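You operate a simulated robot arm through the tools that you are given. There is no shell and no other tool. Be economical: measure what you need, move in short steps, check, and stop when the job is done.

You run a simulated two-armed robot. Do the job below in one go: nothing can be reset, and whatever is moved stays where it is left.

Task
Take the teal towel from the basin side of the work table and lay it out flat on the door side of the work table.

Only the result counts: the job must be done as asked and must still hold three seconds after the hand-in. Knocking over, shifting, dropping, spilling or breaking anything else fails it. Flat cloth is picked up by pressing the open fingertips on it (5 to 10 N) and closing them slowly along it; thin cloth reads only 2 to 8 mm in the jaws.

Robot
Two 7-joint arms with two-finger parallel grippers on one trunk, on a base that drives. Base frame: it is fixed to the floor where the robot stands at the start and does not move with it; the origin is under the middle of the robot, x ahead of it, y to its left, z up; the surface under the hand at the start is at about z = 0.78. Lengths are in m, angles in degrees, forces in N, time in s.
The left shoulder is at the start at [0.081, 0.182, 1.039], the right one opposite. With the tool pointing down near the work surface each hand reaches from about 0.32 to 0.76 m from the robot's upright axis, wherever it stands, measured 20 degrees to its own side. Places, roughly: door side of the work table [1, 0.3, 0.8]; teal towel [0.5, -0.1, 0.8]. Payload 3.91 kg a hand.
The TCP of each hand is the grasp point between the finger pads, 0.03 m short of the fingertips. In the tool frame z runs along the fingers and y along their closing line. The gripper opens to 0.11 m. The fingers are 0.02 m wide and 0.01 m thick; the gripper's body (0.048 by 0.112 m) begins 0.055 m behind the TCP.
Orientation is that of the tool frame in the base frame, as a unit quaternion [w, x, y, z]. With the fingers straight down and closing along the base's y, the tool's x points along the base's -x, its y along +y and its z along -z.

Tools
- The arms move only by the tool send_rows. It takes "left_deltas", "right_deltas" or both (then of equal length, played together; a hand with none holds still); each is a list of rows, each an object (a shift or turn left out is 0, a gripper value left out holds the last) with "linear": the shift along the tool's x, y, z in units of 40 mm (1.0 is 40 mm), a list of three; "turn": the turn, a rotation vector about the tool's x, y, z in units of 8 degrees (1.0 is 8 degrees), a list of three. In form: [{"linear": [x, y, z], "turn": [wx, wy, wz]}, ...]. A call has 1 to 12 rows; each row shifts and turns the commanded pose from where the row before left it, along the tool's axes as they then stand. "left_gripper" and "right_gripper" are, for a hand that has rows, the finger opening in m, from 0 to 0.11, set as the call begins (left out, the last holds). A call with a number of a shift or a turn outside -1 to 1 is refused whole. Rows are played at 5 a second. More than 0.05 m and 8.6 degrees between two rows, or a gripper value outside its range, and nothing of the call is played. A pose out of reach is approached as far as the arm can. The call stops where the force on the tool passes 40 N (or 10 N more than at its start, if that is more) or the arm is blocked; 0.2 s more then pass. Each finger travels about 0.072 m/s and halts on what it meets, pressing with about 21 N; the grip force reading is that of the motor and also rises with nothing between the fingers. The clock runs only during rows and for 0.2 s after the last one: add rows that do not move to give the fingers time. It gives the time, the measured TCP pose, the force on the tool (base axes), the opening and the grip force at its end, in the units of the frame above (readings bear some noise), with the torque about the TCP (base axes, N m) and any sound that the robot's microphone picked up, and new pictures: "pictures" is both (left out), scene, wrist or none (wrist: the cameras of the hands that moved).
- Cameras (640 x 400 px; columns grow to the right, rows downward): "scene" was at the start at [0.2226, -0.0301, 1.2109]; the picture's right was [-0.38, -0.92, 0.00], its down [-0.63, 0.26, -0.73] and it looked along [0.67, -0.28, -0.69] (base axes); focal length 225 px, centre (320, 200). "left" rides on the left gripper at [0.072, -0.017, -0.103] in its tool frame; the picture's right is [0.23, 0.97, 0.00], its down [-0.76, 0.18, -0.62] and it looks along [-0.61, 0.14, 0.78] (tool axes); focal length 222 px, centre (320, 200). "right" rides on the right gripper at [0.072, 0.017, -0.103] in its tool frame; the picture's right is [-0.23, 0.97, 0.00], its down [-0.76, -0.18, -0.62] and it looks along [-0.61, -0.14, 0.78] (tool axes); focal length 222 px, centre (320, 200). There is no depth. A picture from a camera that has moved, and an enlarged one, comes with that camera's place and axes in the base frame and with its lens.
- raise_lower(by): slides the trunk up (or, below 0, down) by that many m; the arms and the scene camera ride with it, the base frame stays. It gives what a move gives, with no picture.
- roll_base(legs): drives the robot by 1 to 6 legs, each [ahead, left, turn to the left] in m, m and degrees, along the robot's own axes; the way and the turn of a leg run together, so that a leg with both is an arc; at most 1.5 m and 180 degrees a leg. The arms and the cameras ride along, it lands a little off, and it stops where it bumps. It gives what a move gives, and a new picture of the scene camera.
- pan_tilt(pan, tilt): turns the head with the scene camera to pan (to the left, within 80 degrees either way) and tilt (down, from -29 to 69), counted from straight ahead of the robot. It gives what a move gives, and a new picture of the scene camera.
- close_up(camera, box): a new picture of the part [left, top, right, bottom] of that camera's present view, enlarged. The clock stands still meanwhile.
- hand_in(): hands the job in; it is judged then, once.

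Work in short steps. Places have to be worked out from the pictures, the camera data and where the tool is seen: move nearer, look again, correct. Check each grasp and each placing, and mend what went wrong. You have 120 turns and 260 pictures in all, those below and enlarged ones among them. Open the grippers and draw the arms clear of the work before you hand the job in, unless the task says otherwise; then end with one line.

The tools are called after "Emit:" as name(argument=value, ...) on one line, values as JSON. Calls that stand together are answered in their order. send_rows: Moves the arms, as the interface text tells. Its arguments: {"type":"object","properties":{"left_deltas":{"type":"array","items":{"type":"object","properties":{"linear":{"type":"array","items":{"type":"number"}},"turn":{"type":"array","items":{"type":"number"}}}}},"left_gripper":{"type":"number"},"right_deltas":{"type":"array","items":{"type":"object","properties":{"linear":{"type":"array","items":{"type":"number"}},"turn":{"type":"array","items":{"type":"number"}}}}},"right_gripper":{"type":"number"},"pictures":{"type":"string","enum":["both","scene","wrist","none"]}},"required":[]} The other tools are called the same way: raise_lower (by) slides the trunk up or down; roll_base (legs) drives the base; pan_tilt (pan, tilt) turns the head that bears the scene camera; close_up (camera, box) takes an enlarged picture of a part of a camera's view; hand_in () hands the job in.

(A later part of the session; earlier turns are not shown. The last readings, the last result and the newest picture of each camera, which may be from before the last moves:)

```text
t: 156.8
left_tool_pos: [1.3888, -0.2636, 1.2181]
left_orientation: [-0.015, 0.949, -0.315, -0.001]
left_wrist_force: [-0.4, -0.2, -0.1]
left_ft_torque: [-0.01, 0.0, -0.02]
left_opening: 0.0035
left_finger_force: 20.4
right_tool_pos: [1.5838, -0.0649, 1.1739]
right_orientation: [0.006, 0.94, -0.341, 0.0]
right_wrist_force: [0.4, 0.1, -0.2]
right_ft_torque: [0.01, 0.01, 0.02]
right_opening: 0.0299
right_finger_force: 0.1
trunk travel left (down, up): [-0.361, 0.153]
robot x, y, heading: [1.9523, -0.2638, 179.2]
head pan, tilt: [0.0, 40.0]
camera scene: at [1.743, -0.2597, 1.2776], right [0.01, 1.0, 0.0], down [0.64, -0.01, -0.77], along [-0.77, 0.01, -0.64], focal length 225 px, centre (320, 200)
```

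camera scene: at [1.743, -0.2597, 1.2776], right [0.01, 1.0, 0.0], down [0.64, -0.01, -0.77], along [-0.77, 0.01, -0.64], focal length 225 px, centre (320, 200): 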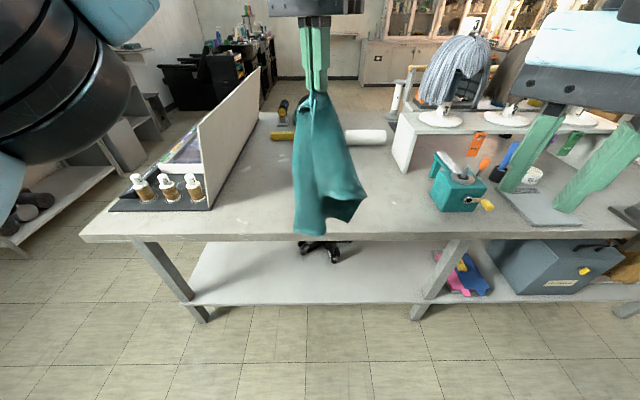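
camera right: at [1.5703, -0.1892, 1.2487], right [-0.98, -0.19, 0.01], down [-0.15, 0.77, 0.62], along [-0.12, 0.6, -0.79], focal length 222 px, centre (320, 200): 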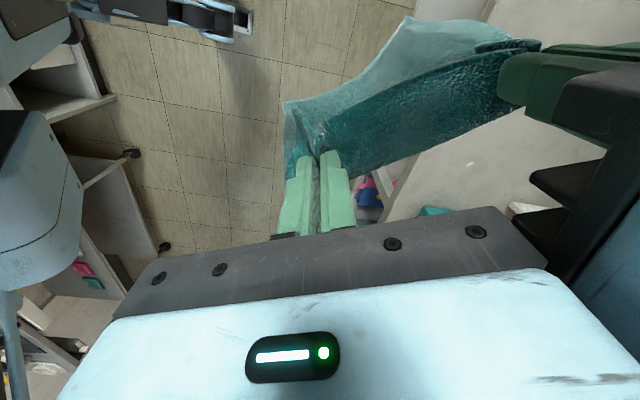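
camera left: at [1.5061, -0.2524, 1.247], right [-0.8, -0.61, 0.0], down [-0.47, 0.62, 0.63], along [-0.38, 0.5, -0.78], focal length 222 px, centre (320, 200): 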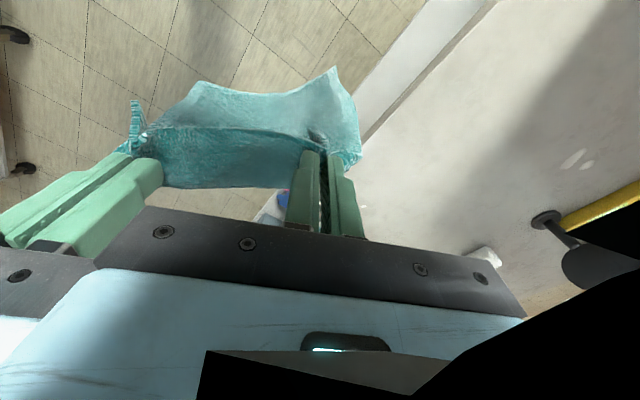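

Driving in so the left hand comes over (1.12, −0.05) on the free patch.

Emit:
roll_base(legs=[[0, -0.21, 0], [0.24, 0, 0]])

```text
t: 160.6
left_tool_pos: [1.15, -0.0485, 1.216]
left_orientation: [-0.016, 0.949, -0.316, 0.0]
left_wrist_force: [-0.3, 0.2, 0.3]
left_ft_torque: [0.04, -0.02, -0.04]
left_opening: 0.0035
left_finger_force: 20.4
right_tool_pos: [1.3464, 0.1505, 1.1744]
right_orientation: [0.005, 0.939, -0.343, 0.0]
right_wrist_force: [0.1, -0.7, 0.0]
right_ft_torque: [-0.02, -0.01, 0.0]
right_opening: 0.0299
right_finger_force: 0.1
trunk travel left (down, up): [-0.361, 0.153]
robot x, y, heading: [1.7181, -0.0487, 178.9]
head pan, tilt: [0.0, 40.0]
camera scene: at [1.505, -0.0462, 1.2775], right [0.02, 1.0, 0.0], down [0.64, -0.01, -0.77], along [-0.77, 0.01, -0.64], focal length 225 px, centre (320, 200)
```

scene: 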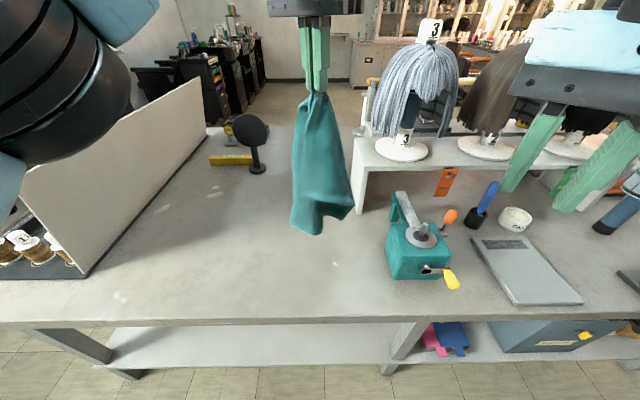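

I have a clear view. The left arm itself can sweep along y: first out to y ≈ −0.36 (high), then it will come down and sweep back toward y ≈ 0, laying the towel.

Emit:
send_rows(left_deltas=[{"linear": [0.456, 0.869, 0]}, {"linear": [0.456, 0.869, 0]}, {"linear": [0.456, 0.869, 0]}, {"linear": [0.456, 0.869, 0]}, {"linear": [0.456, 0.869, 0]}, {"linear": [0.456, 0.869, 0]}, {"linear": [0.456, 0.869, 0]}, {"linear": [0.456, 0.869, 0]}, {}], pictures="scene")

```text
t: 162.6
left_tool_pos: [1.1783, -0.3174, 1.1672]
left_orientation: [-0.016, 0.949, -0.315, -0.003]
left_wrist_force: [-0.1, 0.1, -1.4]
left_ft_torque: [-0.03, -0.04, -0.05]
left_opening: 0.0038
left_finger_force: 21.4
left hand out of reach, approached as far as the arm can: row 3, 4, 5, 6, 7, 8
right_tool_pos: [1.347, 0.1498, 1.1734]
right_orientation: [0.006, 0.939, -0.343, 0.001]
right_wrist_force: [-0.6, -1.2, -1.0]
right_ft_torque: [0.0, -0.01, 0.02]
right_opening: 0.03
right_finger_force: 0.0
trunk travel left (down, up): [-0.361, 0.153]
robot x, y, heading: [1.7201, -0.0525, 179.1]
head pan, tilt: [0.0, 40.0]
camera scene: at [1.5051, -0.0455, 1.2775], right [0.02, 1.0, 0.0], down [0.64, -0.01, -0.77], along [-0.77, 0.01, -0.64], focal length 225 px, centre (320, 200)
```

scene: 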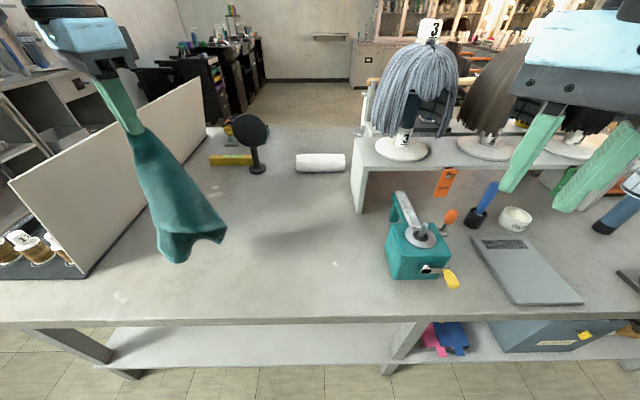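

Bottom corner is nearly touching the table. Now the arc sweep, first half.

Emit:
send_rows(left_deltas=[{"linear": [-0.64, -0.675, 0.05]}, {"linear": [-0.634, -0.667, 0.16]}, {"linear": [-0.615, -0.64, 0.255]}, {"linear": [-0.6, -0.62, 0.355]}, {"linear": [-0.57, -0.58, 0.445]}, {"linear": [-0.54, -0.543, 0.54]}, {"linear": [-0.495, -0.483, 0.62]}], pictures="scene")

```text
t: 164.2
left_tool_pos: [1.1502, -0.0798, 1.0782]
left_orientation: [-0.015, 0.948, -0.317, 0.001]
left_wrist_force: [0.1, 0.2, -1.4]
left_ft_torque: [-0.01, -0.01, 0.0]
left_opening: 0.0037
left_finger_force: 21.7
right_tool_pos: [1.3464, 0.1496, 1.1738]
right_orientation: [0.007, 0.939, -0.343, 0.001]
right_wrist_force: [-0.5, 0.5, 0.0]
right_ft_torque: [-0.01, 0.04, 0.0]
right_opening: 0.03
right_finger_force: 0.0
trunk travel left (down, up): [-0.361, 0.153]
robot x, y, heading: [1.7178, -0.0494, 179.2]
head pan, tilt: [0.0, 40.0]
camera scene: at [1.5049, -0.0454, 1.2774], right [0.02, 1.0, 0.0], down [0.64, -0.01, -0.77], along [-0.77, 0.01, -0.64], focal length 225 px, centre (320, 200)
```

scene: 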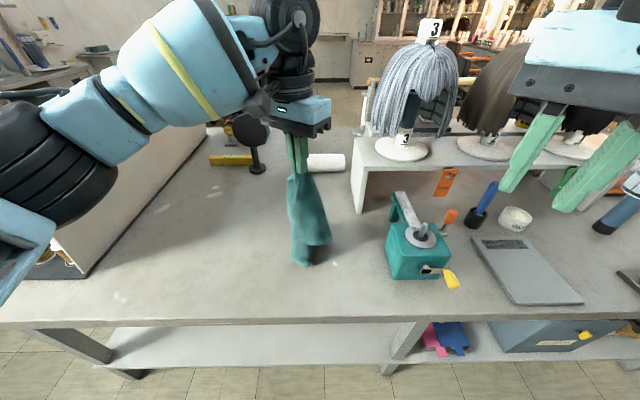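

The towel was dragged rather than laid. I return to the start and repeat with a steeper, straight descending path so that cloth piles onto the table.

Emit:
send_rows(left_deltas=[{"linear": [0, 0, -0.9]}, {"linear": [0, 0, -0.9]}, {"linear": [0.82, 0.86, -0.1]}, {"linear": [0.82, 0.86, -0.1]}, {"linear": [0.82, 0.86, -0.1]}, {"linear": [0.82, 0.86, -0.1]}, {"linear": [0.82, 0.86, -0.1]}, {}, {}, {}], pictures="none")

Emit:
send_rows(left_deltas=[{"linear": [0, 0, 0.8]}, {"linear": [0, 0, 0.8]}, {"linear": [-0.615, -0.57, 0.6]}, {"linear": [-0.615, -0.57, 0.75]}, {"linear": [-0.615, -0.57, 0.8]}, {"linear": [-0.615, -0.57, 0.8]}, {"linear": [-0.615, -0.57, 0.8]}], pictures="scene")

```text
t: 166.4
left_tool_pos: [1.1765, -0.3189, 1.1613]
left_orientation: [-0.017, 0.948, -0.316, -0.001]
left_wrist_force: [0.3, -0.6, -0.8]
left_ft_torque: [0.01, 0.0, -0.04]
left_opening: 0.0035
left_finger_force: 21.6
left hand out of reach, approached as far as the arm can: row 7
right_tool_pos: [1.3471, 0.15, 1.1739]
right_orientation: [0.005, 0.94, -0.342, 0.001]
right_wrist_force: [0.1, -0.1, 0.7]
right_ft_torque: [0.02, 0.02, -0.01]
right_opening: 0.0298
right_finger_force: 0.1
trunk travel left (down, up): [-0.361, 0.153]
robot x, y, heading: [1.719, -0.049, 179.0]
head pan, tilt: [0.0, 40.0]
```

```text
t: 168.0
left_tool_pos: [1.1509, -0.1468, 0.9544]
left_orientation: [-0.016, 0.949, -0.316, 0.0]
left_wrist_force: [-0.5, -0.2, -0.5]
left_ft_torque: [-0.04, -0.01, 0.0]
left_opening: 0.0037
left_finger_force: 21.0
right_tool_pos: [1.3464, 0.1495, 1.1741]
right_orientation: [0.006, 0.939, -0.343, 0.0]
right_wrist_force: [0.6, 0.6, -0.3]
right_ft_torque: [0.01, 0.05, 0.0]
right_opening: 0.0301
right_finger_force: 0.1
trunk travel left (down, up): [-0.361, 0.153]
robot x, y, heading: [1.7145, -0.052, 179.0]
head pan, tilt: [0.0, 40.0]
camera scene: at [1.5049, -0.0453, 1.2774], right [0.02, 1.0, 0.0], down [0.64, -0.01, -0.77], along [-0.77, 0.01, -0.64], focal length 225 px, centre (320, 200)
```

scene: 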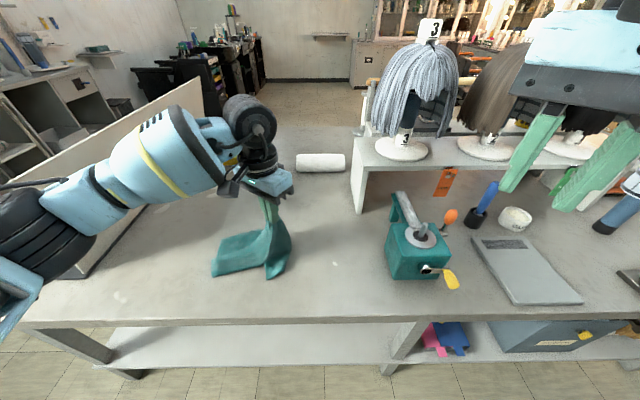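

The towel is laying out well. Continuing the sweep to the end.

Emit:
send_rows(left_deltas=[{"linear": [-0.58, -0.6, 0.75]}, {"linear": [-0.58, -0.6, 0.75]}, {"linear": [-0.58, -0.6, 0.75]}, {"linear": [-0.58, -0.6, 0.6]}, {}], pictures="scene")

```text
t: 169.2
left_tool_pos: [1.135, -0.0127, 0.844]
left_orientation: [-0.016, 0.948, -0.316, 0.001]
left_wrist_force: [0.6, -0.3, -0.5]
left_ft_torque: [0.03, 0.04, -0.06]
left_opening: 0.0038
left_finger_force: 21.4
right_tool_pos: [1.347, 0.1487, 1.1736]
right_orientation: [0.005, 0.939, -0.343, 0.001]
right_wrist_force: [1.1, -0.1, 0.5]
right_ft_torque: [0.05, -0.04, -0.04]
right_opening: 0.0299
right_finger_force: 0.0
trunk travel left (down, up): [-0.361, 0.153]
robot x, y, heading: [1.7147, -0.0518, 179.2]
head pan, tilt: [0.0, 40.0]
camera scene: at [1.5054, -0.0469, 1.2775], right [0.01, 1.0, 0.0], down [0.64, -0.01, -0.77], along [-0.77, 0.01, -0.64], focal length 225 px, centre (320, 200)
```

scene: 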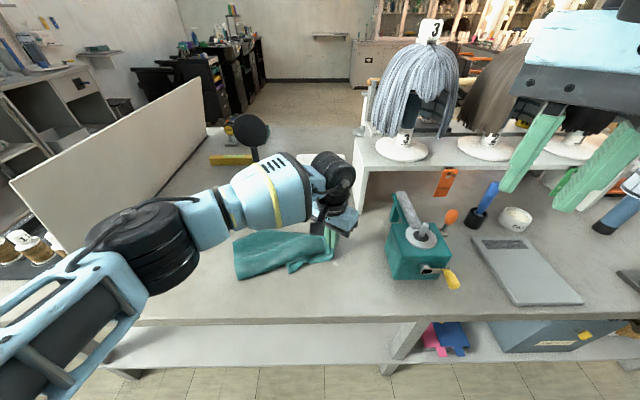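

Lower the last bit, release, and lift away to look at the towel.

Emit:
send_rows(left_deltas=[{"linear": [0, 0, 0.3]}, {"linear": [0, 0, 0.2]}, {}], pictures="none")

Emit:
send_rows(left_deltas=[{}, {}, {"linear": [0, 0, -0.5]}, {"linear": [0, 0, -1]}, {"linear": [0, 0, -1]}, {"linear": [0.8, 0, -1]}, {"linear": [1, 0.6, -0.3]}, {"linear": [0.8, 0.8, 0]}, {"linear": [0.8, 0.8, 0]}], left_gripper=0.03, pictures="none")

Emit:
pan_tilt(pan=0, tilt=50)

```text
t: 170.0
left_tool_pos: [1.1358, -0.0109, 0.8233]
left_orientation: [-0.016, 0.948, -0.316, -0.002]
left_wrist_force: [-0.8, 0.3, 2.6]
left_ft_torque: [-0.02, 0.04, -0.01]
left_opening: 0.0034
left_finger_force: 21.2
right_tool_pos: [1.3471, 0.1501, 1.1733]
right_orientation: [0.005, 0.939, -0.343, 0.0]
right_wrist_force: [-0.4, 0.2, 0.2]
right_ft_torque: [-0.05, -0.01, -0.01]
right_opening: 0.0301
right_finger_force: 0.1
trunk travel left (down, up): [-0.361, 0.153]
robot x, y, heading: [1.7201, -0.0518, 179.0]
head pan, tilt: [0.0, 40.0]
```

```text
refused: row 6 steps farther than a row can; nothing moved
```

```text
t: 170.7
left_tool_pos: [1.1355, -0.0109, 0.8229]
left_orientation: [-0.016, 0.948, -0.317, -0.001]
left_wrist_force: [-0.5, 0.0, 3.3]
left_ft_torque: [-0.02, 0.02, 0.0]
left_opening: 0.0035
left_finger_force: 21.3
right_tool_pos: [1.3473, 0.1484, 1.1743]
right_orientation: [0.006, 0.939, -0.343, 0.0]
right_wrist_force: [-0.2, -0.4, 0.5]
right_ft_torque: [0.0, 0.0, 0.02]
right_opening: 0.0298
right_finger_force: 0.0
trunk travel left (down, up): [-0.361, 0.153]
robot x, y, heading: [1.7212, -0.0509, 179.3]
head pan, tilt: [0.0, 50.0]
camera scene: at [1.5134, -0.0463, 1.2634], right [0.02, 1.0, 0.0], down [0.77, -0.01, -0.64], along [-0.64, 0.01, -0.77], focal length 225 px, centre (320, 200)
```

scene: 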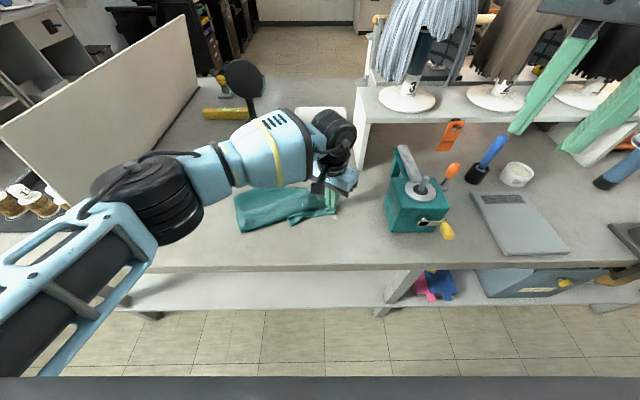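

Emit:
send_rows(left_deltas=[{}, {}, {"linear": [0, 0, -0.5]}, {"linear": [0, 0, -1]}, {"linear": [0, 0, -1]}, {"linear": [0.5, 0, -1]}, {"linear": [0.8, 0.6, -0.3]}, {"linear": [0.8, 0.8, 0]}, {"linear": [0.8, 0.8, 0]}, {"linear": [0.2, 0.8, 0]}], left_gripper=0.03, pictures="scene")

```text
t: 172.9
left_tool_pos: [1.1624, -0.1873, 0.9693]
left_orientation: [-0.016, 0.948, -0.317, 0.0]
left_wrist_force: [-0.4, 0.4, -1.0]
left_ft_torque: [0.0, -0.02, 0.01]
left_opening: 0.0299
left_finger_force: 0.0
right_tool_pos: [1.3464, 0.1487, 1.1732]
right_orientation: [0.006, 0.939, -0.343, 0.001]
right_wrist_force: [0.4, -0.7, 0.2]
right_ft_torque: [-0.02, 0.0, 0.02]
right_opening: 0.03
right_finger_force: 0.1
trunk travel left (down, up): [-0.361, 0.153]
robot x, y, heading: [1.7189, -0.0489, 179.3]
head pan, tilt: [0.0, 50.0]
camera scene: at [1.5129, -0.0466, 1.2633], right [0.02, 1.0, 0.0], down [0.77, -0.01, -0.64], along [-0.64, 0.01, -0.77], focal length 225 px, centre (320, 200)
```

scene: 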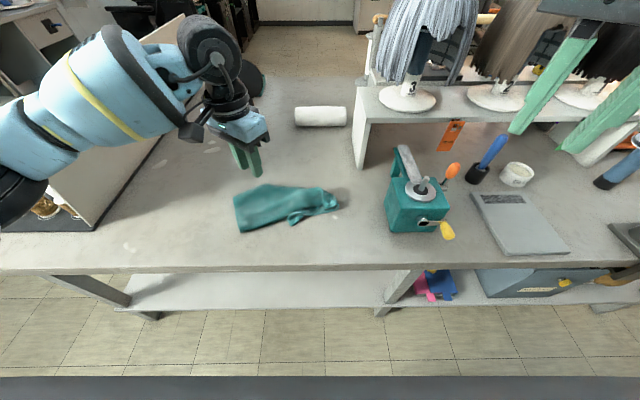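

Released and clear. I take an enlarged look at the towel.

Emit:
close_up(camera="scene", box=[210, 150, 370, 250])

Emit:
close_up(camera="left", box=[0, 0, 640, 400])

```text
4.00 times, centred on (290, 200) of scene
camera zoom: at [1.5129, -0.0466, 1.2633], right [0.02, 1.0, 0.0], down [0.77, -0.01, -0.64], along [-0.64, 0.01, -0.77], focal length 900 px, centre (440, 200)
```

zoom: 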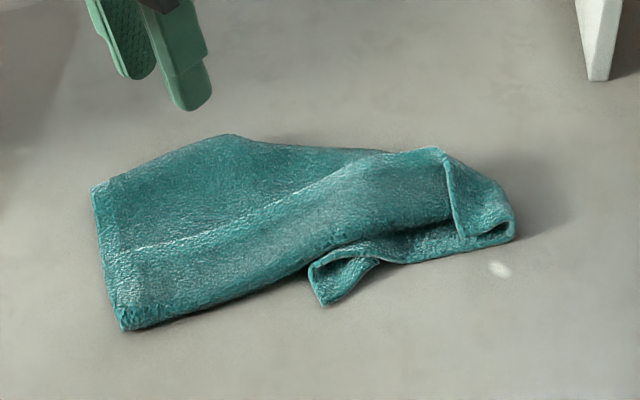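

```text
1.00 times, centred on (320, 200) of left (not enlarged: the box is as wide or as high as the picture)
camera zoom: at [1.2289, -0.2194, 1.0719], right [-0.4, -0.91, -0.03], down [-0.72, 0.3, 0.63], along [-0.56, 0.28, -0.78], focal length 222 px, centre (320, 200)
```

zoom: 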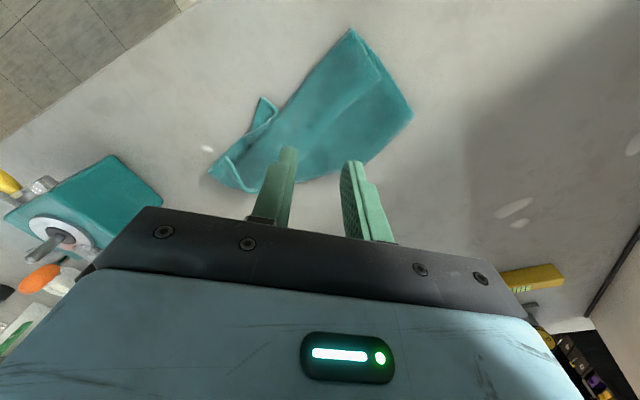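

Emit:
close_up(camera="left", box=[190, 20, 430, 170])

```text
2.67 times, centred on (310, 95) of left
camera zoom: at [1.2289, -0.2194, 1.0719], right [-0.4, -0.91, -0.03], down [-0.72, 0.3, 0.63], along [-0.56, 0.28, -0.78], focal length 592 px, centre (347, 480)
```

zoom: 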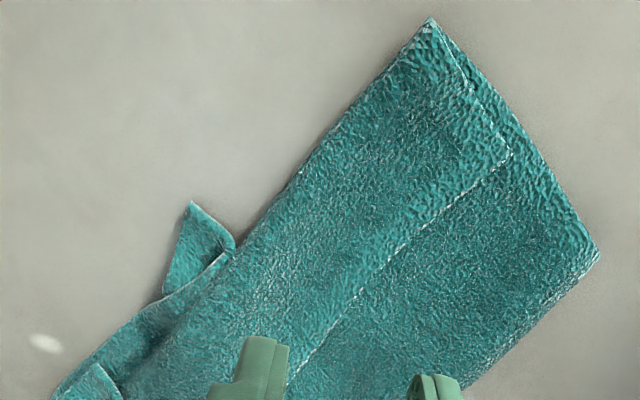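

Clear now: the towel is folded lengthwise. The top flap's corner T is at ≈(1.161, −0.254), folding line through P2 ≈(1.216, −0.238). I'll pinch the flap near T with the left hand and pull it toward +x. First yaw and hover.

Emit:
send_rows(left_deltas=[{"turn": [0, 0, -0.95]}, {"turn": [0, 0, -0.95]}, {"turn": [0, 0, -0.95]}, {"turn": [0, 0, -0.95]}, {"turn": [0, 0, -0.95]}, {"turn": [0, 0, -0.95]}, {"turn": [0, 0, -0.95]}, {"turn": [0, 0, -0.95]}, {}], pictures="none")

```text
t: 174.9
left_tool_pos: [1.1614, -0.1846, 0.9699]
left_orientation: [-0.014, 0.978, 0.208, 0.007]
left_wrist_force: [0.2, 0.5, -0.4]
left_ft_torque: [-0.01, 0.01, 0.02]
left_opening: 0.0299
left_finger_force: 0.1
right_tool_pos: [1.3462, 0.1496, 1.1743]
right_orientation: [0.005, 0.939, -0.343, 0.0]
right_wrist_force: [-0.1, 1.0, -0.1]
right_ft_torque: [-0.01, 0.0, -0.01]
right_opening: 0.0299
right_finger_force: 0.1
trunk travel left (down, up): [-0.361, 0.153]
robot x, y, heading: [1.716, -0.0495, 179.2]
head pan, tilt: [0.0, 50.0]
```

Emit:
send_rows(left_deltas=[{"linear": [-0.1, 0.57, 0.4]}, {"linear": [-0.09, 0.56, 0.6]}, {"linear": [0, 0, 0.8]}, {"linear": [0, 0, 0.8]}, {"linear": [0, 0, 0.5]}, {}], pictures="wrist")

```text
t: 176.3
left_tool_pos: [1.1736, -0.2261, 0.8449]
left_orientation: [-0.014, 0.978, 0.207, 0.007]
left_wrist_force: [-0.3, 0.4, -0.7]
left_ft_torque: [-0.02, -0.03, 0.0]
left_opening: 0.0299
left_finger_force: 0.1
right_tool_pos: [1.3476, 0.1493, 1.1745]
right_orientation: [0.006, 0.939, -0.343, -0.001]
right_wrist_force: [-0.8, 0.1, -0.3]
right_ft_torque: [0.03, -0.02, 0.0]
right_opening: 0.0301
right_finger_force: 0.2
trunk travel left (down, up): [-0.361, 0.153]
robot x, y, heading: [1.7188, -0.0532, 179.1]
head pan, tilt: [0.0, 50.0]
camera left: at [1.2312, -0.1846, 0.9496], right [0.6, -0.8, -0.02], down [-0.63, -0.49, 0.6], along [-0.49, -0.35, -0.8], focal length 222 px, centre (320, 200)
```

left: 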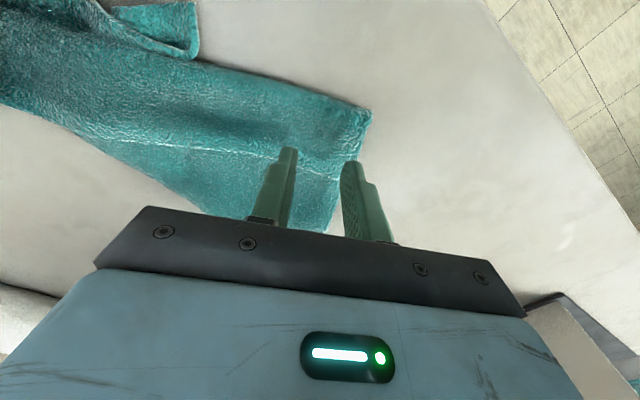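

Between the tips the ground point is ~8 mm inside the flap edge; I move 11 mm further in and press.

Emit:
send_rows(left_deltas=[{"linear": [0.29, 0, 0.2]}, {"linear": [0, 0, 0.2]}, {"linear": [0, 0, 0.15]}, {"linear": [0, 0, 0.08]}, {}], pictures="wrist")

```text
t: 177.5
left_tool_pos: [1.1835, -0.2221, 0.821]
left_orientation: [-0.013, 0.978, 0.207, 0.007]
left_wrist_force: [-0.5, 0.0, 0.7]
left_ft_torque: [0.0, 0.02, 0.03]
left_opening: 0.0302
left_finger_force: 0.0
right_tool_pos: [1.3476, 0.1487, 1.1732]
right_orientation: [0.005, 0.939, -0.343, 0.0]
right_wrist_force: [0.1, -0.5, -0.3]
right_ft_torque: [-0.02, 0.0, -0.02]
right_opening: 0.03
right_finger_force: 0.0
trunk travel left (down, up): [-0.361, 0.153]
robot x, y, heading: [1.7173, -0.0528, 179.2]
head pan, tilt: [0.0, 50.0]
camera left: at [1.2424, -0.1798, 0.9253], right [0.6, -0.8, -0.02], down [-0.63, -0.49, 0.6], along [-0.49, -0.35, -0.8], focal length 222 px, centre (320, 200)
```

left: 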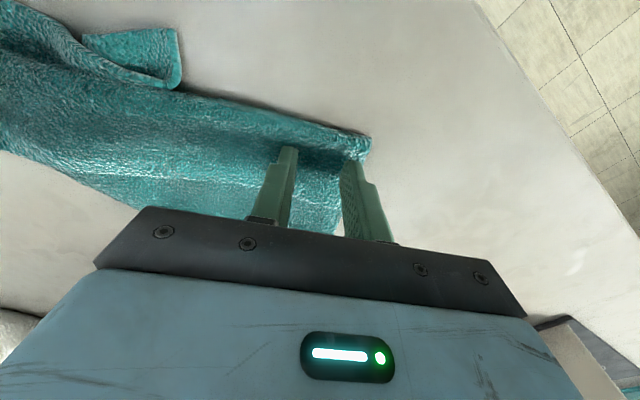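

On the flap. A light press (~5 N) then gradual closing.

Emit:
send_rows(left_deltas=[{"linear": [0, 0, 0.06]}, {"linear": [0, 0, 0.03]}, {}], pictures="none")

```text
t: 178.3
left_tool_pos: [1.1847, -0.2214, 0.8171]
left_orientation: [-0.014, 0.978, 0.208, 0.007]
left_wrist_force: [-1.2, 0.1, 6.6]
left_ft_torque: [-0.06, 0.03, -0.01]
left_opening: 0.0301
left_finger_force: 0.0
right_tool_pos: [1.3471, 0.1499, 1.1749]
right_orientation: [0.005, 0.939, -0.343, -0.001]
right_wrist_force: [0.0, -0.1, -0.4]
right_ft_torque: [-0.03, 0.0, 0.02]
right_opening: 0.0302
right_finger_force: 0.0
trunk travel left (down, up): [-0.361, 0.153]
robot x, y, heading: [1.7176, -0.0524, 179.2]
head pan, tilt: [0.0, 50.0]
```

Emit:
send_rows(left_deltas=[{}], left_gripper=0.022, pictures="none")

Emit:
send_rows(left_deltas=[{}], left_gripper=0.015, pictures="none")

Emit:
send_rows(left_deltas=[{}], left_gripper=0.009, pictures="none")

Emit:
send_rows(left_deltas=[{}, {}], left_gripper=0, pictures="wrist")

```text
t: 178.7
left_tool_pos: [1.1839, -0.221, 0.817]
left_orientation: [-0.014, 0.978, 0.207, 0.007]
left_wrist_force: [-0.7, -0.2, 7.0]
left_ft_torque: [-0.04, 0.03, 0.0]
left_opening: 0.0217
left_finger_force: 0.1
right_tool_pos: [1.3469, 0.1501, 1.1741]
right_orientation: [0.006, 0.939, -0.343, 0.0]
right_wrist_force: [-1.2, 0.2, 0.5]
right_ft_torque: [-0.01, -0.01, 0.02]
right_opening: 0.0301
right_finger_force: 0.1
trunk travel left (down, up): [-0.361, 0.153]
robot x, y, heading: [1.7196, -0.0495, 179.2]
head pan, tilt: [0.0, 50.0]
```

```text
t: 179.1
left_tool_pos: [1.1842, -0.2199, 0.8168]
left_orientation: [-0.014, 0.978, 0.206, 0.009]
left_wrist_force: [0.6, 0.3, 6.3]
left_ft_torque: [-0.01, 0.01, 0.01]
left_opening: 0.0148
left_finger_force: 0.0
right_tool_pos: [1.3479, 0.151, 1.1747]
right_orientation: [0.006, 0.939, -0.343, 0.0]
right_wrist_force: [-0.2, 0.5, 0.1]
right_ft_torque: [0.01, -0.02, -0.02]
right_opening: 0.0298
right_finger_force: 0.1
trunk travel left (down, up): [-0.361, 0.153]
robot x, y, heading: [1.7207, -0.0482, 178.9]
head pan, tilt: [0.0, 50.0]
```

```text
t: 179.5
left_tool_pos: [1.1847, -0.2205, 0.8155]
left_orientation: [-0.014, 0.978, 0.207, 0.008]
left_wrist_force: [0.1, -0.9, 7.5]
left_ft_torque: [-0.01, -0.01, 0.03]
left_opening: 0.0092
left_finger_force: 5.3
right_tool_pos: [1.3468, 0.1501, 1.1739]
right_orientation: [0.006, 0.939, -0.343, 0.0]
right_wrist_force: [-0.3, 0.8, -0.9]
right_ft_torque: [0.02, 0.01, -0.02]
right_opening: 0.0299
right_finger_force: 0.2
trunk travel left (down, up): [-0.361, 0.153]
robot x, y, heading: [1.714, -0.0529, 179.2]
head pan, tilt: [0.0, 50.0]
```

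```text
t: 180.1
left_tool_pos: [1.1844, -0.2212, 0.8156]
left_orientation: [-0.014, 0.978, 0.207, 0.008]
left_wrist_force: [0.6, 0.2, 6.7]
left_ft_torque: [0.01, -0.05, -0.02]
left_opening: 0.0069
left_finger_force: 20.7
right_tool_pos: [1.3464, 0.1499, 1.1746]
right_orientation: [0.005, 0.939, -0.343, 0.0]
right_wrist_force: [-0.1, -0.4, -0.7]
right_ft_torque: [-0.01, -0.02, 0.0]
right_opening: 0.0301
right_finger_force: 0.1
trunk travel left (down, up): [-0.361, 0.153]
robot x, y, heading: [1.7162, -0.0535, 178.9]
head pan, tilt: [0.0, 50.0]
camera left: at [1.2429, -0.1795, 0.921], right [0.6, -0.8, -0.02], down [-0.63, -0.49, 0.6], along [-0.49, -0.35, -0.8], focal length 222 px, centre (320, 200)
```

left: 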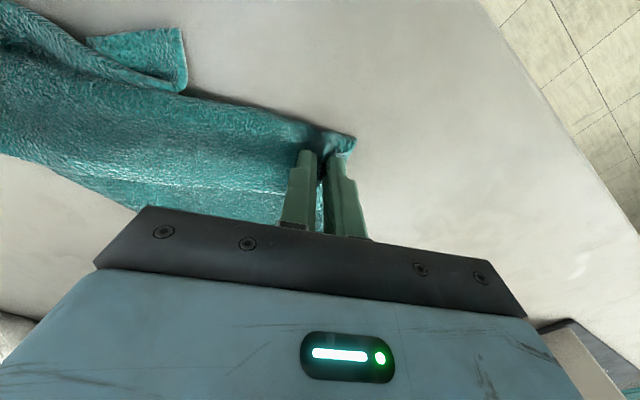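

6.9 mm in the jaws – possibly both layers. I lift a little to see.

Emit:
send_rows(left_deltas=[{"linear": [0, 0, -0.5]}, {"linear": [0, 0, -0.7]}, {}], pictures="both")

```text
t: 180.9
left_tool_pos: [1.1838, -0.2227, 0.8647]
left_orientation: [-0.013, 0.978, 0.208, 0.008]
left_wrist_force: [0.3, -0.7, 0.0]
left_ft_torque: [-0.02, 0.04, 0.01]
left_opening: 0.0067
left_finger_force: 21.1
right_tool_pos: [1.3475, 0.1498, 1.175]
right_orientation: [0.005, 0.939, -0.343, -0.001]
right_wrist_force: [1.1, -0.7, -0.7]
right_ft_torque: [0.03, 0.0, -0.04]
right_opening: 0.0299
right_finger_force: 0.2
trunk travel left (down, up): [-0.361, 0.153]
robot x, y, heading: [1.7199, -0.0518, 179.1]
head pan, tilt: [0.0, 50.0]
camera scene: at [1.5131, -0.0464, 1.2633], right [0.01, 1.0, 0.0], down [0.77, -0.01, -0.64], along [-0.64, 0.01, -0.77], focal length 225 px, centre (320, 200)
camera left: at [1.2426, -0.1814, 0.9693], right [0.6, -0.8, -0.02], down [-0.63, -0.49, 0.6], along [-0.49, -0.35, -0.8], focal length 222 px, centre (320, 200)
```

scene: 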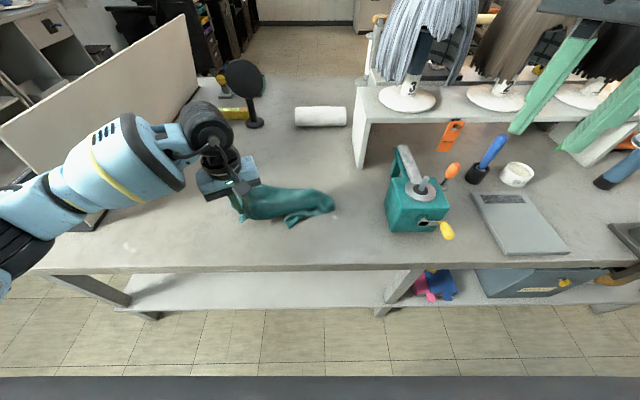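
left: 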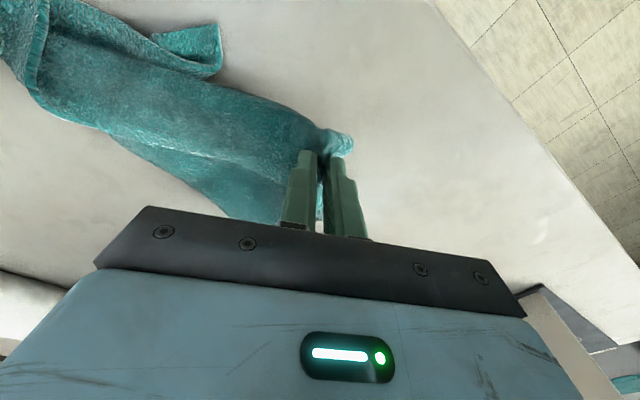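

Both layers came along. I put it back and release; the better idea is to pinch the single-layer true corner P1 (≈A) with left and corner D with right, lifting the long edge so the flap falls open.

Emit:
send_rows(left_deltas=[{"linear": [0, 0, 0.6]}, {"linear": [0, 0, 0.5]}, {}], pictures="none")

Emit:
send_rows(left_deltas=[{}, {}, {"linear": [0, 0, -0.6]}, {"linear": [0, 0, -1]}, {"linear": [0, 0, -1]}, {"linear": [0, 0.8, -0.8]}, {"linear": [0, 0.9, 0]}], left_gripper=0.03, pictures="none")

Emit:
close_up(camera="scene", box=[210, 150, 370, 250])

Emit:
close_up(camera="left", box=[0, 0, 640, 400])

```text
t: 181.7
left_tool_pos: [1.1839, -0.2221, 0.8196]
left_orientation: [-0.013, 0.978, 0.207, 0.008]
left_wrist_force: [0.2, -0.7, -0.1]
left_ft_torque: [0.01, 0.01, -0.01]
left_opening: 0.0069
left_finger_force: 21.6
right_tool_pos: [1.3473, 0.1494, 1.1739]
right_orientation: [0.006, 0.94, -0.342, 0.001]
right_wrist_force: [0.3, -1.2, -0.1]
right_ft_torque: [-0.03, -0.01, 0.01]
right_opening: 0.0302
right_finger_force: 0.0
trunk travel left (down, up): [-0.361, 0.153]
robot x, y, heading: [1.72, -0.0505, 179.2]
head pan, tilt: [0.0, 50.0]
```

```text
t: 183.3
left_tool_pos: [1.21, -0.2892, 0.9574]
left_orientation: [-0.014, 0.978, 0.206, 0.008]
left_wrist_force: [0.2, 0.1, -0.9]
left_ft_torque: [-0.01, 0.0, 0.01]
left_opening: 0.0303
left_finger_force: 0.1
right_tool_pos: [1.3466, 0.1487, 1.1737]
right_orientation: [0.006, 0.939, -0.343, 0.0]
right_wrist_force: [-0.6, -0.4, 0.3]
right_ft_torque: [0.03, 0.0, -0.01]
right_opening: 0.03
right_finger_force: 0.0
trunk travel left (down, up): [-0.361, 0.153]
robot x, y, heading: [1.7157, -0.052, 179.1]
head pan, tilt: [0.0, 50.0]
```

```text
4.00 times, centred on (290, 200) of scene
camera zoom: at [1.5135, -0.047, 1.2634], right [0.01, 1.0, 0.0], down [0.77, -0.01, -0.64], along [-0.64, 0.01, -0.77], focal length 900 px, centre (440, 200)
```

zoom: 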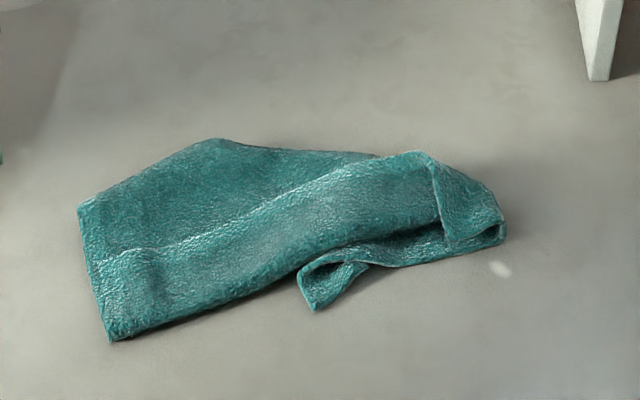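

```text
1.00 times, centred on (320, 200) of left (not enlarged: the box is as wide or as high as the picture)
camera zoom: at [1.2685, -0.2475, 1.0617], right [0.6, -0.8, -0.02], down [-0.63, -0.49, 0.6], along [-0.49, -0.35, -0.8], focal length 222 px, centre (320, 200)
```

zoom: 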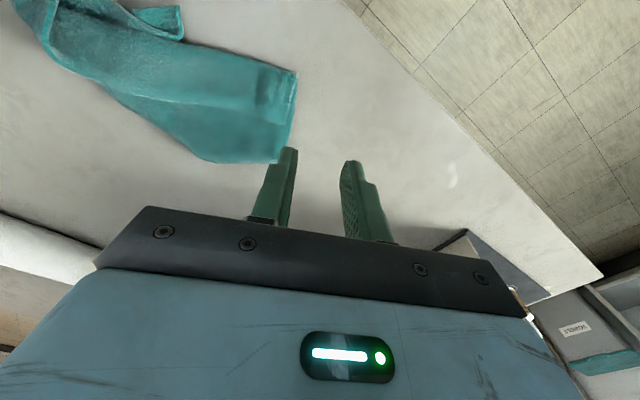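

I need a closer look at the D end. I bring the left hand in and up, shift the base to ≈(1.61, −0.15), and move the right hand nearer for its camera.

Emit:
send_rows(left_deltas=[{"linear": [0.5, -0.6, -0.8]}, {"linear": [0.5, -0.6, -0.8]}, {"linear": [0, 0, -0.9]}, {}], pictures="none")

Emit:
roll_base(legs=[[0, 0.1, 0], [0.1, 0, 0]])

Emit:
close_up(camera="right", box=[0, 0, 640, 400])

```text
t: 184.3
left_tool_pos: [1.2268, -0.2305, 1.0552]
left_orientation: [-0.013, 0.978, 0.207, 0.008]
left_wrist_force: [0.2, -0.5, 0.0]
left_ft_torque: [0.03, 0.01, 0.0]
left_opening: 0.0298
left_finger_force: 0.1
right_tool_pos: [1.3462, 0.1494, 1.1738]
right_orientation: [0.005, 0.94, -0.342, 0.0]
right_wrist_force: [0.2, 0.1, -0.2]
right_ft_torque: [-0.02, 0.0, -0.02]
right_opening: 0.0298
right_finger_force: 0.0
trunk travel left (down, up): [-0.361, 0.153]
robot x, y, heading: [1.7218, -0.0472, 179.2]
head pan, tilt: [0.0, 50.0]
```

```text
t: 186.6
left_tool_pos: [1.126, -0.3297, 1.056]
left_orientation: [-0.013, 0.979, 0.206, 0.007]
left_wrist_force: [0.8, -0.3, -0.1]
left_ft_torque: [0.01, 0.01, 0.04]
left_opening: 0.0299
left_finger_force: 0.1
right_tool_pos: [1.2458, 0.0491, 1.1734]
right_orientation: [0.005, 0.939, -0.344, 0.0]
right_wrist_force: [-0.7, 0.1, -0.7]
right_ft_torque: [-0.01, -0.04, 0.03]
right_opening: 0.0299
right_finger_force: 0.1
trunk travel left (down, up): [-0.361, 0.153]
robot x, y, heading: [1.6196, -0.1524, 179.4]
head pan, tilt: [0.0, 50.0]
camera scene: at [1.411, -0.1469, 1.2633], right [0.02, 1.0, 0.0], down [0.77, -0.01, -0.64], along [-0.64, 0.01, -0.77], focal length 225 px, centre (320, 200)
```

scene: 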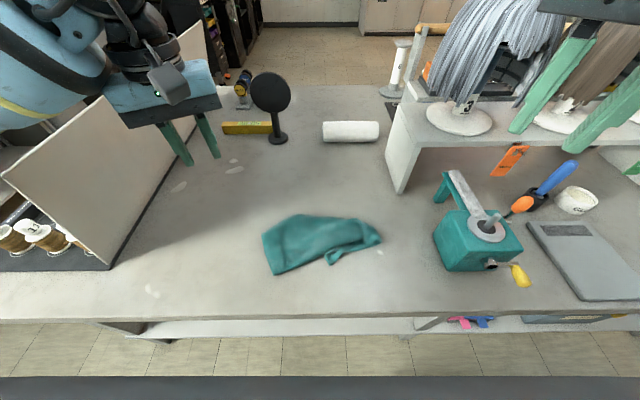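

```text
1.00 times, centred on (320, 200) of right (not enlarged: the box is as wide or as high as the picture)
camera zoom: at [1.2897, -0.0092, 1.2774], right [-0.8, -0.6, 0.01], down [-0.47, 0.63, 0.62], along [-0.38, 0.49, -0.79], focal length 222 px, centre (320, 200)
```

zoom: 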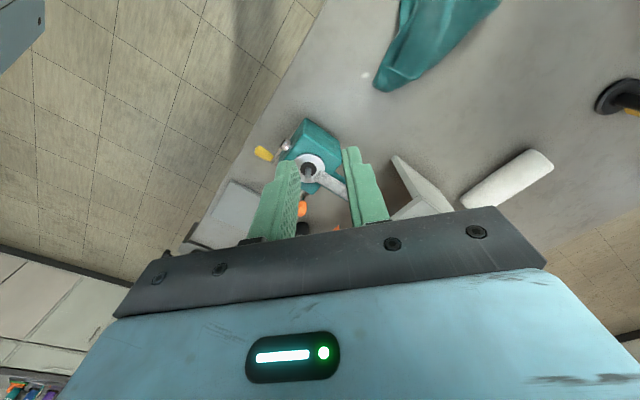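

Emit:
close_up(camera="scene", box=[256, 205, 396, 285])

Emit:
close_up(camera="right", box=[350, 0, 510, 100])

```text
4.57 times, centred on (326, 245) of scene
camera zoom: at [1.411, -0.1469, 1.2633], right [0.02, 1.0, 0.0], down [0.77, -0.01, -0.64], along [-0.64, 0.01, -0.77], focal length 1029 px, centre (293, -6)
```

zoom: 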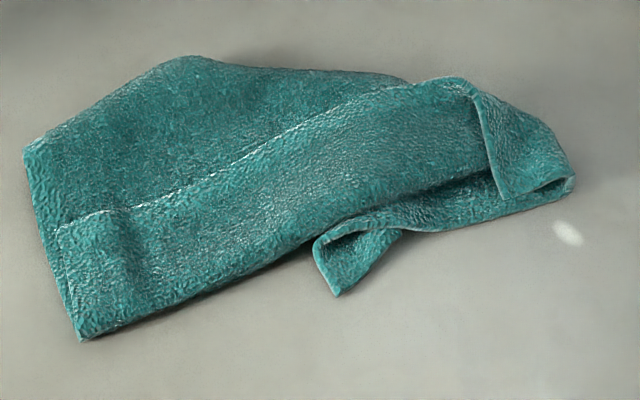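

```text
4.00 times, centred on (430, 50) of right
camera zoom: at [1.2897, -0.0092, 1.2774], right [-0.8, -0.6, 0.01], down [-0.47, 0.63, 0.62], along [-0.38, 0.49, -0.79], focal length 888 px, centre (-120, 800)
```

zoom: 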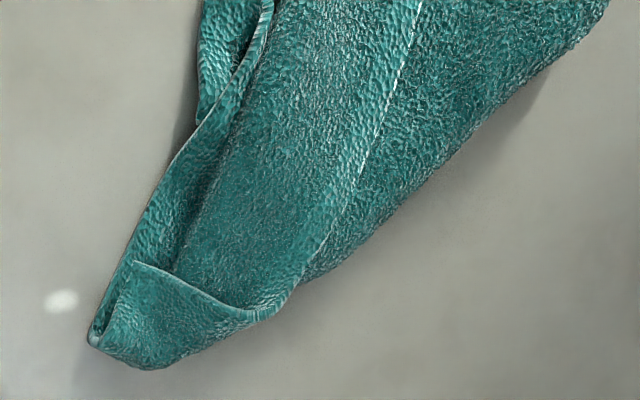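

Corner C protrudes as a single-layer tip at ≈(1.20, −0.12). I'll pinch it with the left hand and pull it out to unroll the flap. First, move the right hand aside and the left above C.

Emit:
send_rows(left_deltas=[{}, {}, {"linear": [0.72, -0.84, 0]}, {"linear": [0.72, -0.84, 0]}, {"linear": [0.72, -0.84, 0]}, {"linear": [0.72, -0.84, 0]}, {"linear": [0.72, -0.84, 0]}, {"linear": [0, 0, 1]}, {"linear": [0, 0, 1]}, {"linear": [0, 0, 1]}, {"linear": [0, 0, 1]}, {"linear": [0, 0, 0.9]}], right_deltas=[{"linear": [-0.1, -0.8, 0]}, {"linear": [-0.1, -0.8, 0]}, {"linear": [-0.1, -0.8, 0]}, {"linear": [0, -0.5, 0]}, {}, {}, {}, {}, {}, {}, {}, {}], left_gripper=0.03, pictures="wrist")

```text
t: 189.2
left_tool_pos: [1.1884, -0.1134, 0.8665]
left_orientation: [-0.014, 0.978, 0.206, 0.008]
left_wrist_force: [0.1, 0.5, -0.4]
left_ft_torque: [0.02, 0.0, -0.01]
left_opening: 0.0301
left_finger_force: 0.2
right_tool_pos: [1.3101, 0.1445, 1.1711]
right_orientation: [0.006, 0.939, -0.343, 0.0]
right_wrist_force: [0.8, -0.6, 0.3]
right_ft_torque: [0.0, 0.02, 0.0]
right_opening: 0.03
right_finger_force: 0.1
trunk travel left (down, up): [-0.361, 0.153]
robot x, y, heading: [1.613, -0.1535, 179.1]
head pan, tilt: [0.0, 50.0]
camera right: at [1.3556, 0.0865, 1.2753], right [-0.8, -0.6, 0.01], down [-0.47, 0.63, 0.62], along [-0.38, 0.49, -0.79], focal length 222 px, centre (320, 200)
camera left: at [1.2471, -0.0725, 0.9707], right [0.6, -0.8, -0.02], down [-0.63, -0.49, 0.6], along [-0.49, -0.35, -0.8], focal length 222 px, centre (320, 200)
```

right: 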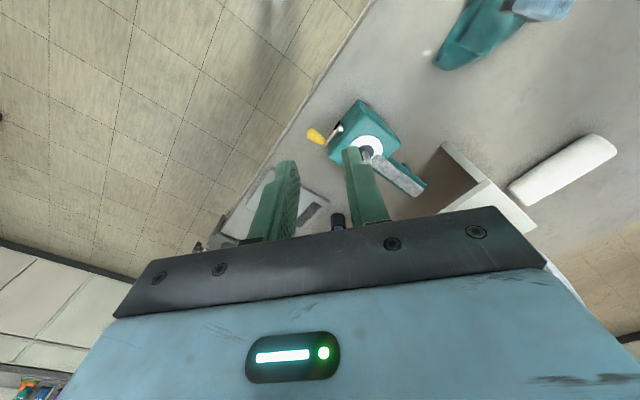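
left: 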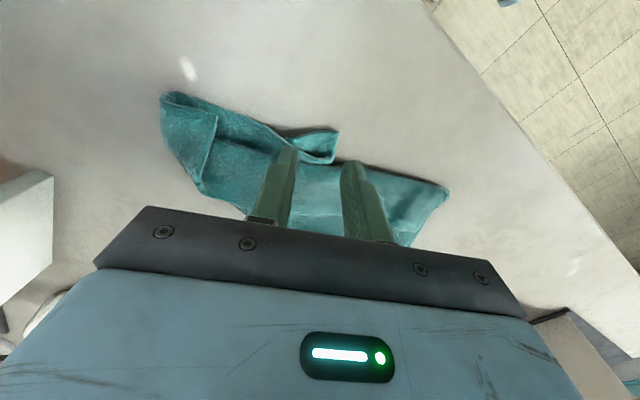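

The C flap centre is at (1.186, −0.117), small; I narrow the opening to 0.018 and lower onto it.

Emit:
send_rows(left_deltas=[{"linear": [-0.05, 0.08, 0.3]}, {"linear": [0, 0, 0.4]}, {"linear": [0, 0, 0.3]}, {"linear": [0, 0, 0.15]}, {"linear": [0, 0, 0.05]}, {}], left_gripper=0.02, pictures="wrist")

```text
t: 190.6
left_tool_pos: [1.1916, -0.115, 0.8195]
left_orientation: [-0.015, 0.978, 0.207, 0.008]
left_wrist_force: [0.4, -0.5, -0.2]
left_ft_torque: [-0.02, 0.03, -0.01]
left_opening: 0.02
left_finger_force: 0.0
right_tool_pos: [1.3109, 0.1442, 1.1716]
right_orientation: [0.006, 0.94, -0.342, 0.0]
right_wrist_force: [-0.4, -0.1, -0.6]
right_ft_torque: [-0.02, -0.02, -0.01]
right_opening: 0.03
right_finger_force: 0.1
trunk travel left (down, up): [-0.361, 0.153]
robot x, y, heading: [1.6172, -0.1505, 179.3]
head pan, tilt: [0.0, 50.0]
camera left: at [1.2495, -0.0739, 0.9231], right [0.6, -0.8, -0.02], down [-0.63, -0.49, 0.6], along [-0.49, -0.35, -0.8], focal length 222 px, centre (320, 200)
```

left: 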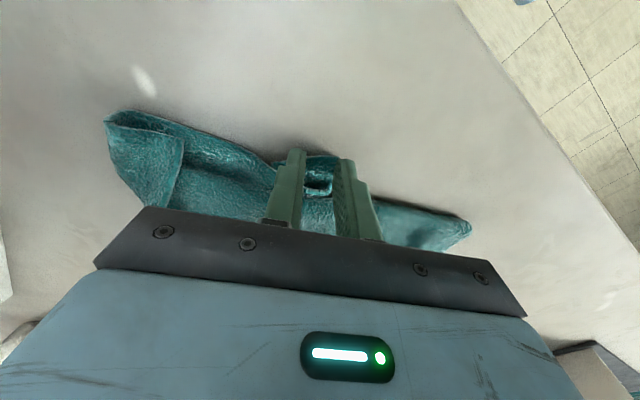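

The C tip lies between the fingers; lower 3 mm and close.

Emit:
send_rows(left_deltas=[{"linear": [0, 0, 0.09]}, {}], left_gripper=0.012, pictures="none")

Emit:
send_rows(left_deltas=[{}, {}, {"linear": [0, 0, -0.3]}, {"linear": [0, 0, -0.5]}, {}], left_gripper=0, pictures="both")

```text
t: 191.2
left_tool_pos: [1.1923, -0.1167, 0.8152]
left_orientation: [-0.014, 0.978, 0.207, 0.009]
left_wrist_force: [0.0, -1.2, 1.0]
left_ft_torque: [0.01, -0.01, -0.01]
left_opening: 0.0122
left_finger_force: 0.0
right_tool_pos: [1.3112, 0.1443, 1.1727]
right_orientation: [0.005, 0.939, -0.343, 0.0]
right_wrist_force: [0.2, -0.2, -0.4]
right_ft_torque: [0.05, 0.01, 0.0]
right_opening: 0.0302
right_finger_force: 0.0
trunk travel left (down, up): [-0.361, 0.153]
robot x, y, heading: [1.6147, -0.149, 179.0]
head pan, tilt: [0.0, 50.0]
```

```text
t: 192.4
left_tool_pos: [1.192, -0.1145, 0.8472]
left_orientation: [-0.014, 0.978, 0.207, 0.007]
left_wrist_force: [0.1, -0.2, 0.1]
left_ft_torque: [0.01, -0.01, -0.02]
left_opening: 0.0003
left_finger_force: 20.8
right_tool_pos: [1.3122, 0.1452, 1.171]
right_orientation: [0.006, 0.939, -0.343, -0.001]
right_wrist_force: [0.5, -0.5, -0.1]
right_ft_torque: [0.01, -0.05, 0.0]
right_opening: 0.0303
right_finger_force: 0.1
trunk travel left (down, up): [-0.361, 0.153]
robot x, y, heading: [1.6179, -0.1529, 179.0]
head pan, tilt: [0.0, 50.0]
camera scene: at [1.4112, -0.147, 1.2633], right [0.02, 1.0, 0.0], down [0.77, -0.01, -0.64], along [-0.64, 0.01, -0.77], focal length 225 px, centre (320, 200)
camera left: at [1.2503, -0.0742, 0.9514], right [0.6, -0.8, -0.02], down [-0.63, -0.49, 0.6], along [-0.49, -0.35, -0.8], focal length 222 px, centre (320, 200)
```

scene: 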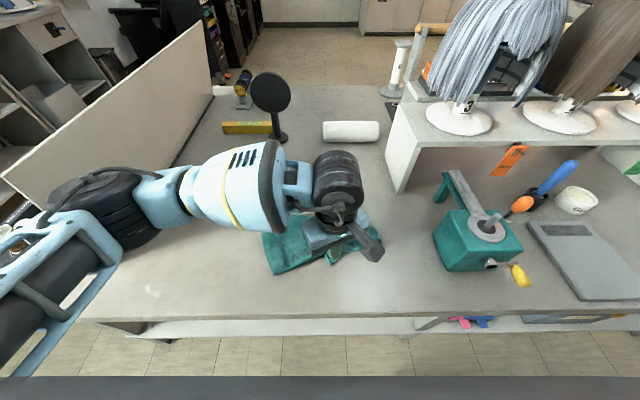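
left: 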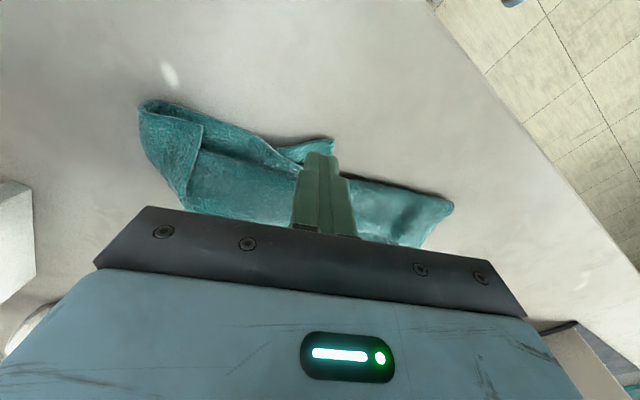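

Missed. Reopen to 0.028, shift 8 mm toward +x, and press properly this time.

Emit:
send_rows(left_deltas=[{"linear": [0.18, 0.1, 0]}, {}, {"linear": [0, 0, 0.4]}, {"linear": [0, 0, 0.3]}, {"linear": [0, 0, 0.12]}, {"linear": [0, 0, 0.06]}, {}], left_gripper=0.028, pictures="wrist")

```text
t: 194.0
left_tool_pos: [1.199, -0.1161, 0.813]
left_orientation: [-0.014, 0.979, 0.206, 0.007]
left_wrist_force: [0.3, -0.8, 2.4]
left_ft_torque: [0.01, 0.05, 0.01]
left_opening: 0.0275
left_finger_force: 0.0
right_tool_pos: [1.3109, 0.1448, 1.1726]
right_orientation: [0.006, 0.939, -0.343, -0.001]
right_wrist_force: [1.1, -0.1, 0.4]
right_ft_torque: [0.03, -0.01, -0.01]
right_opening: 0.0298
right_finger_force: 0.0
trunk travel left (down, up): [-0.361, 0.153]
robot x, y, heading: [1.6167, -0.1522, 179.0]
head pan, tilt: [0.0, 50.0]
camera left: at [1.2583, -0.0741, 0.9168], right [0.6, -0.8, -0.02], down [-0.63, -0.49, 0.6], along [-0.49, -0.35, -0.8], focal length 222 px, centre (320, 200)
```

left: 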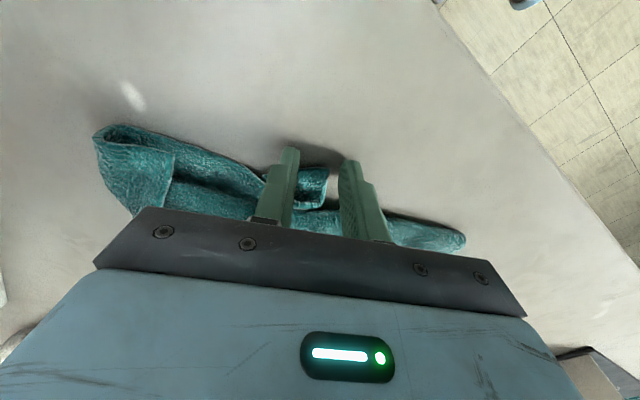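

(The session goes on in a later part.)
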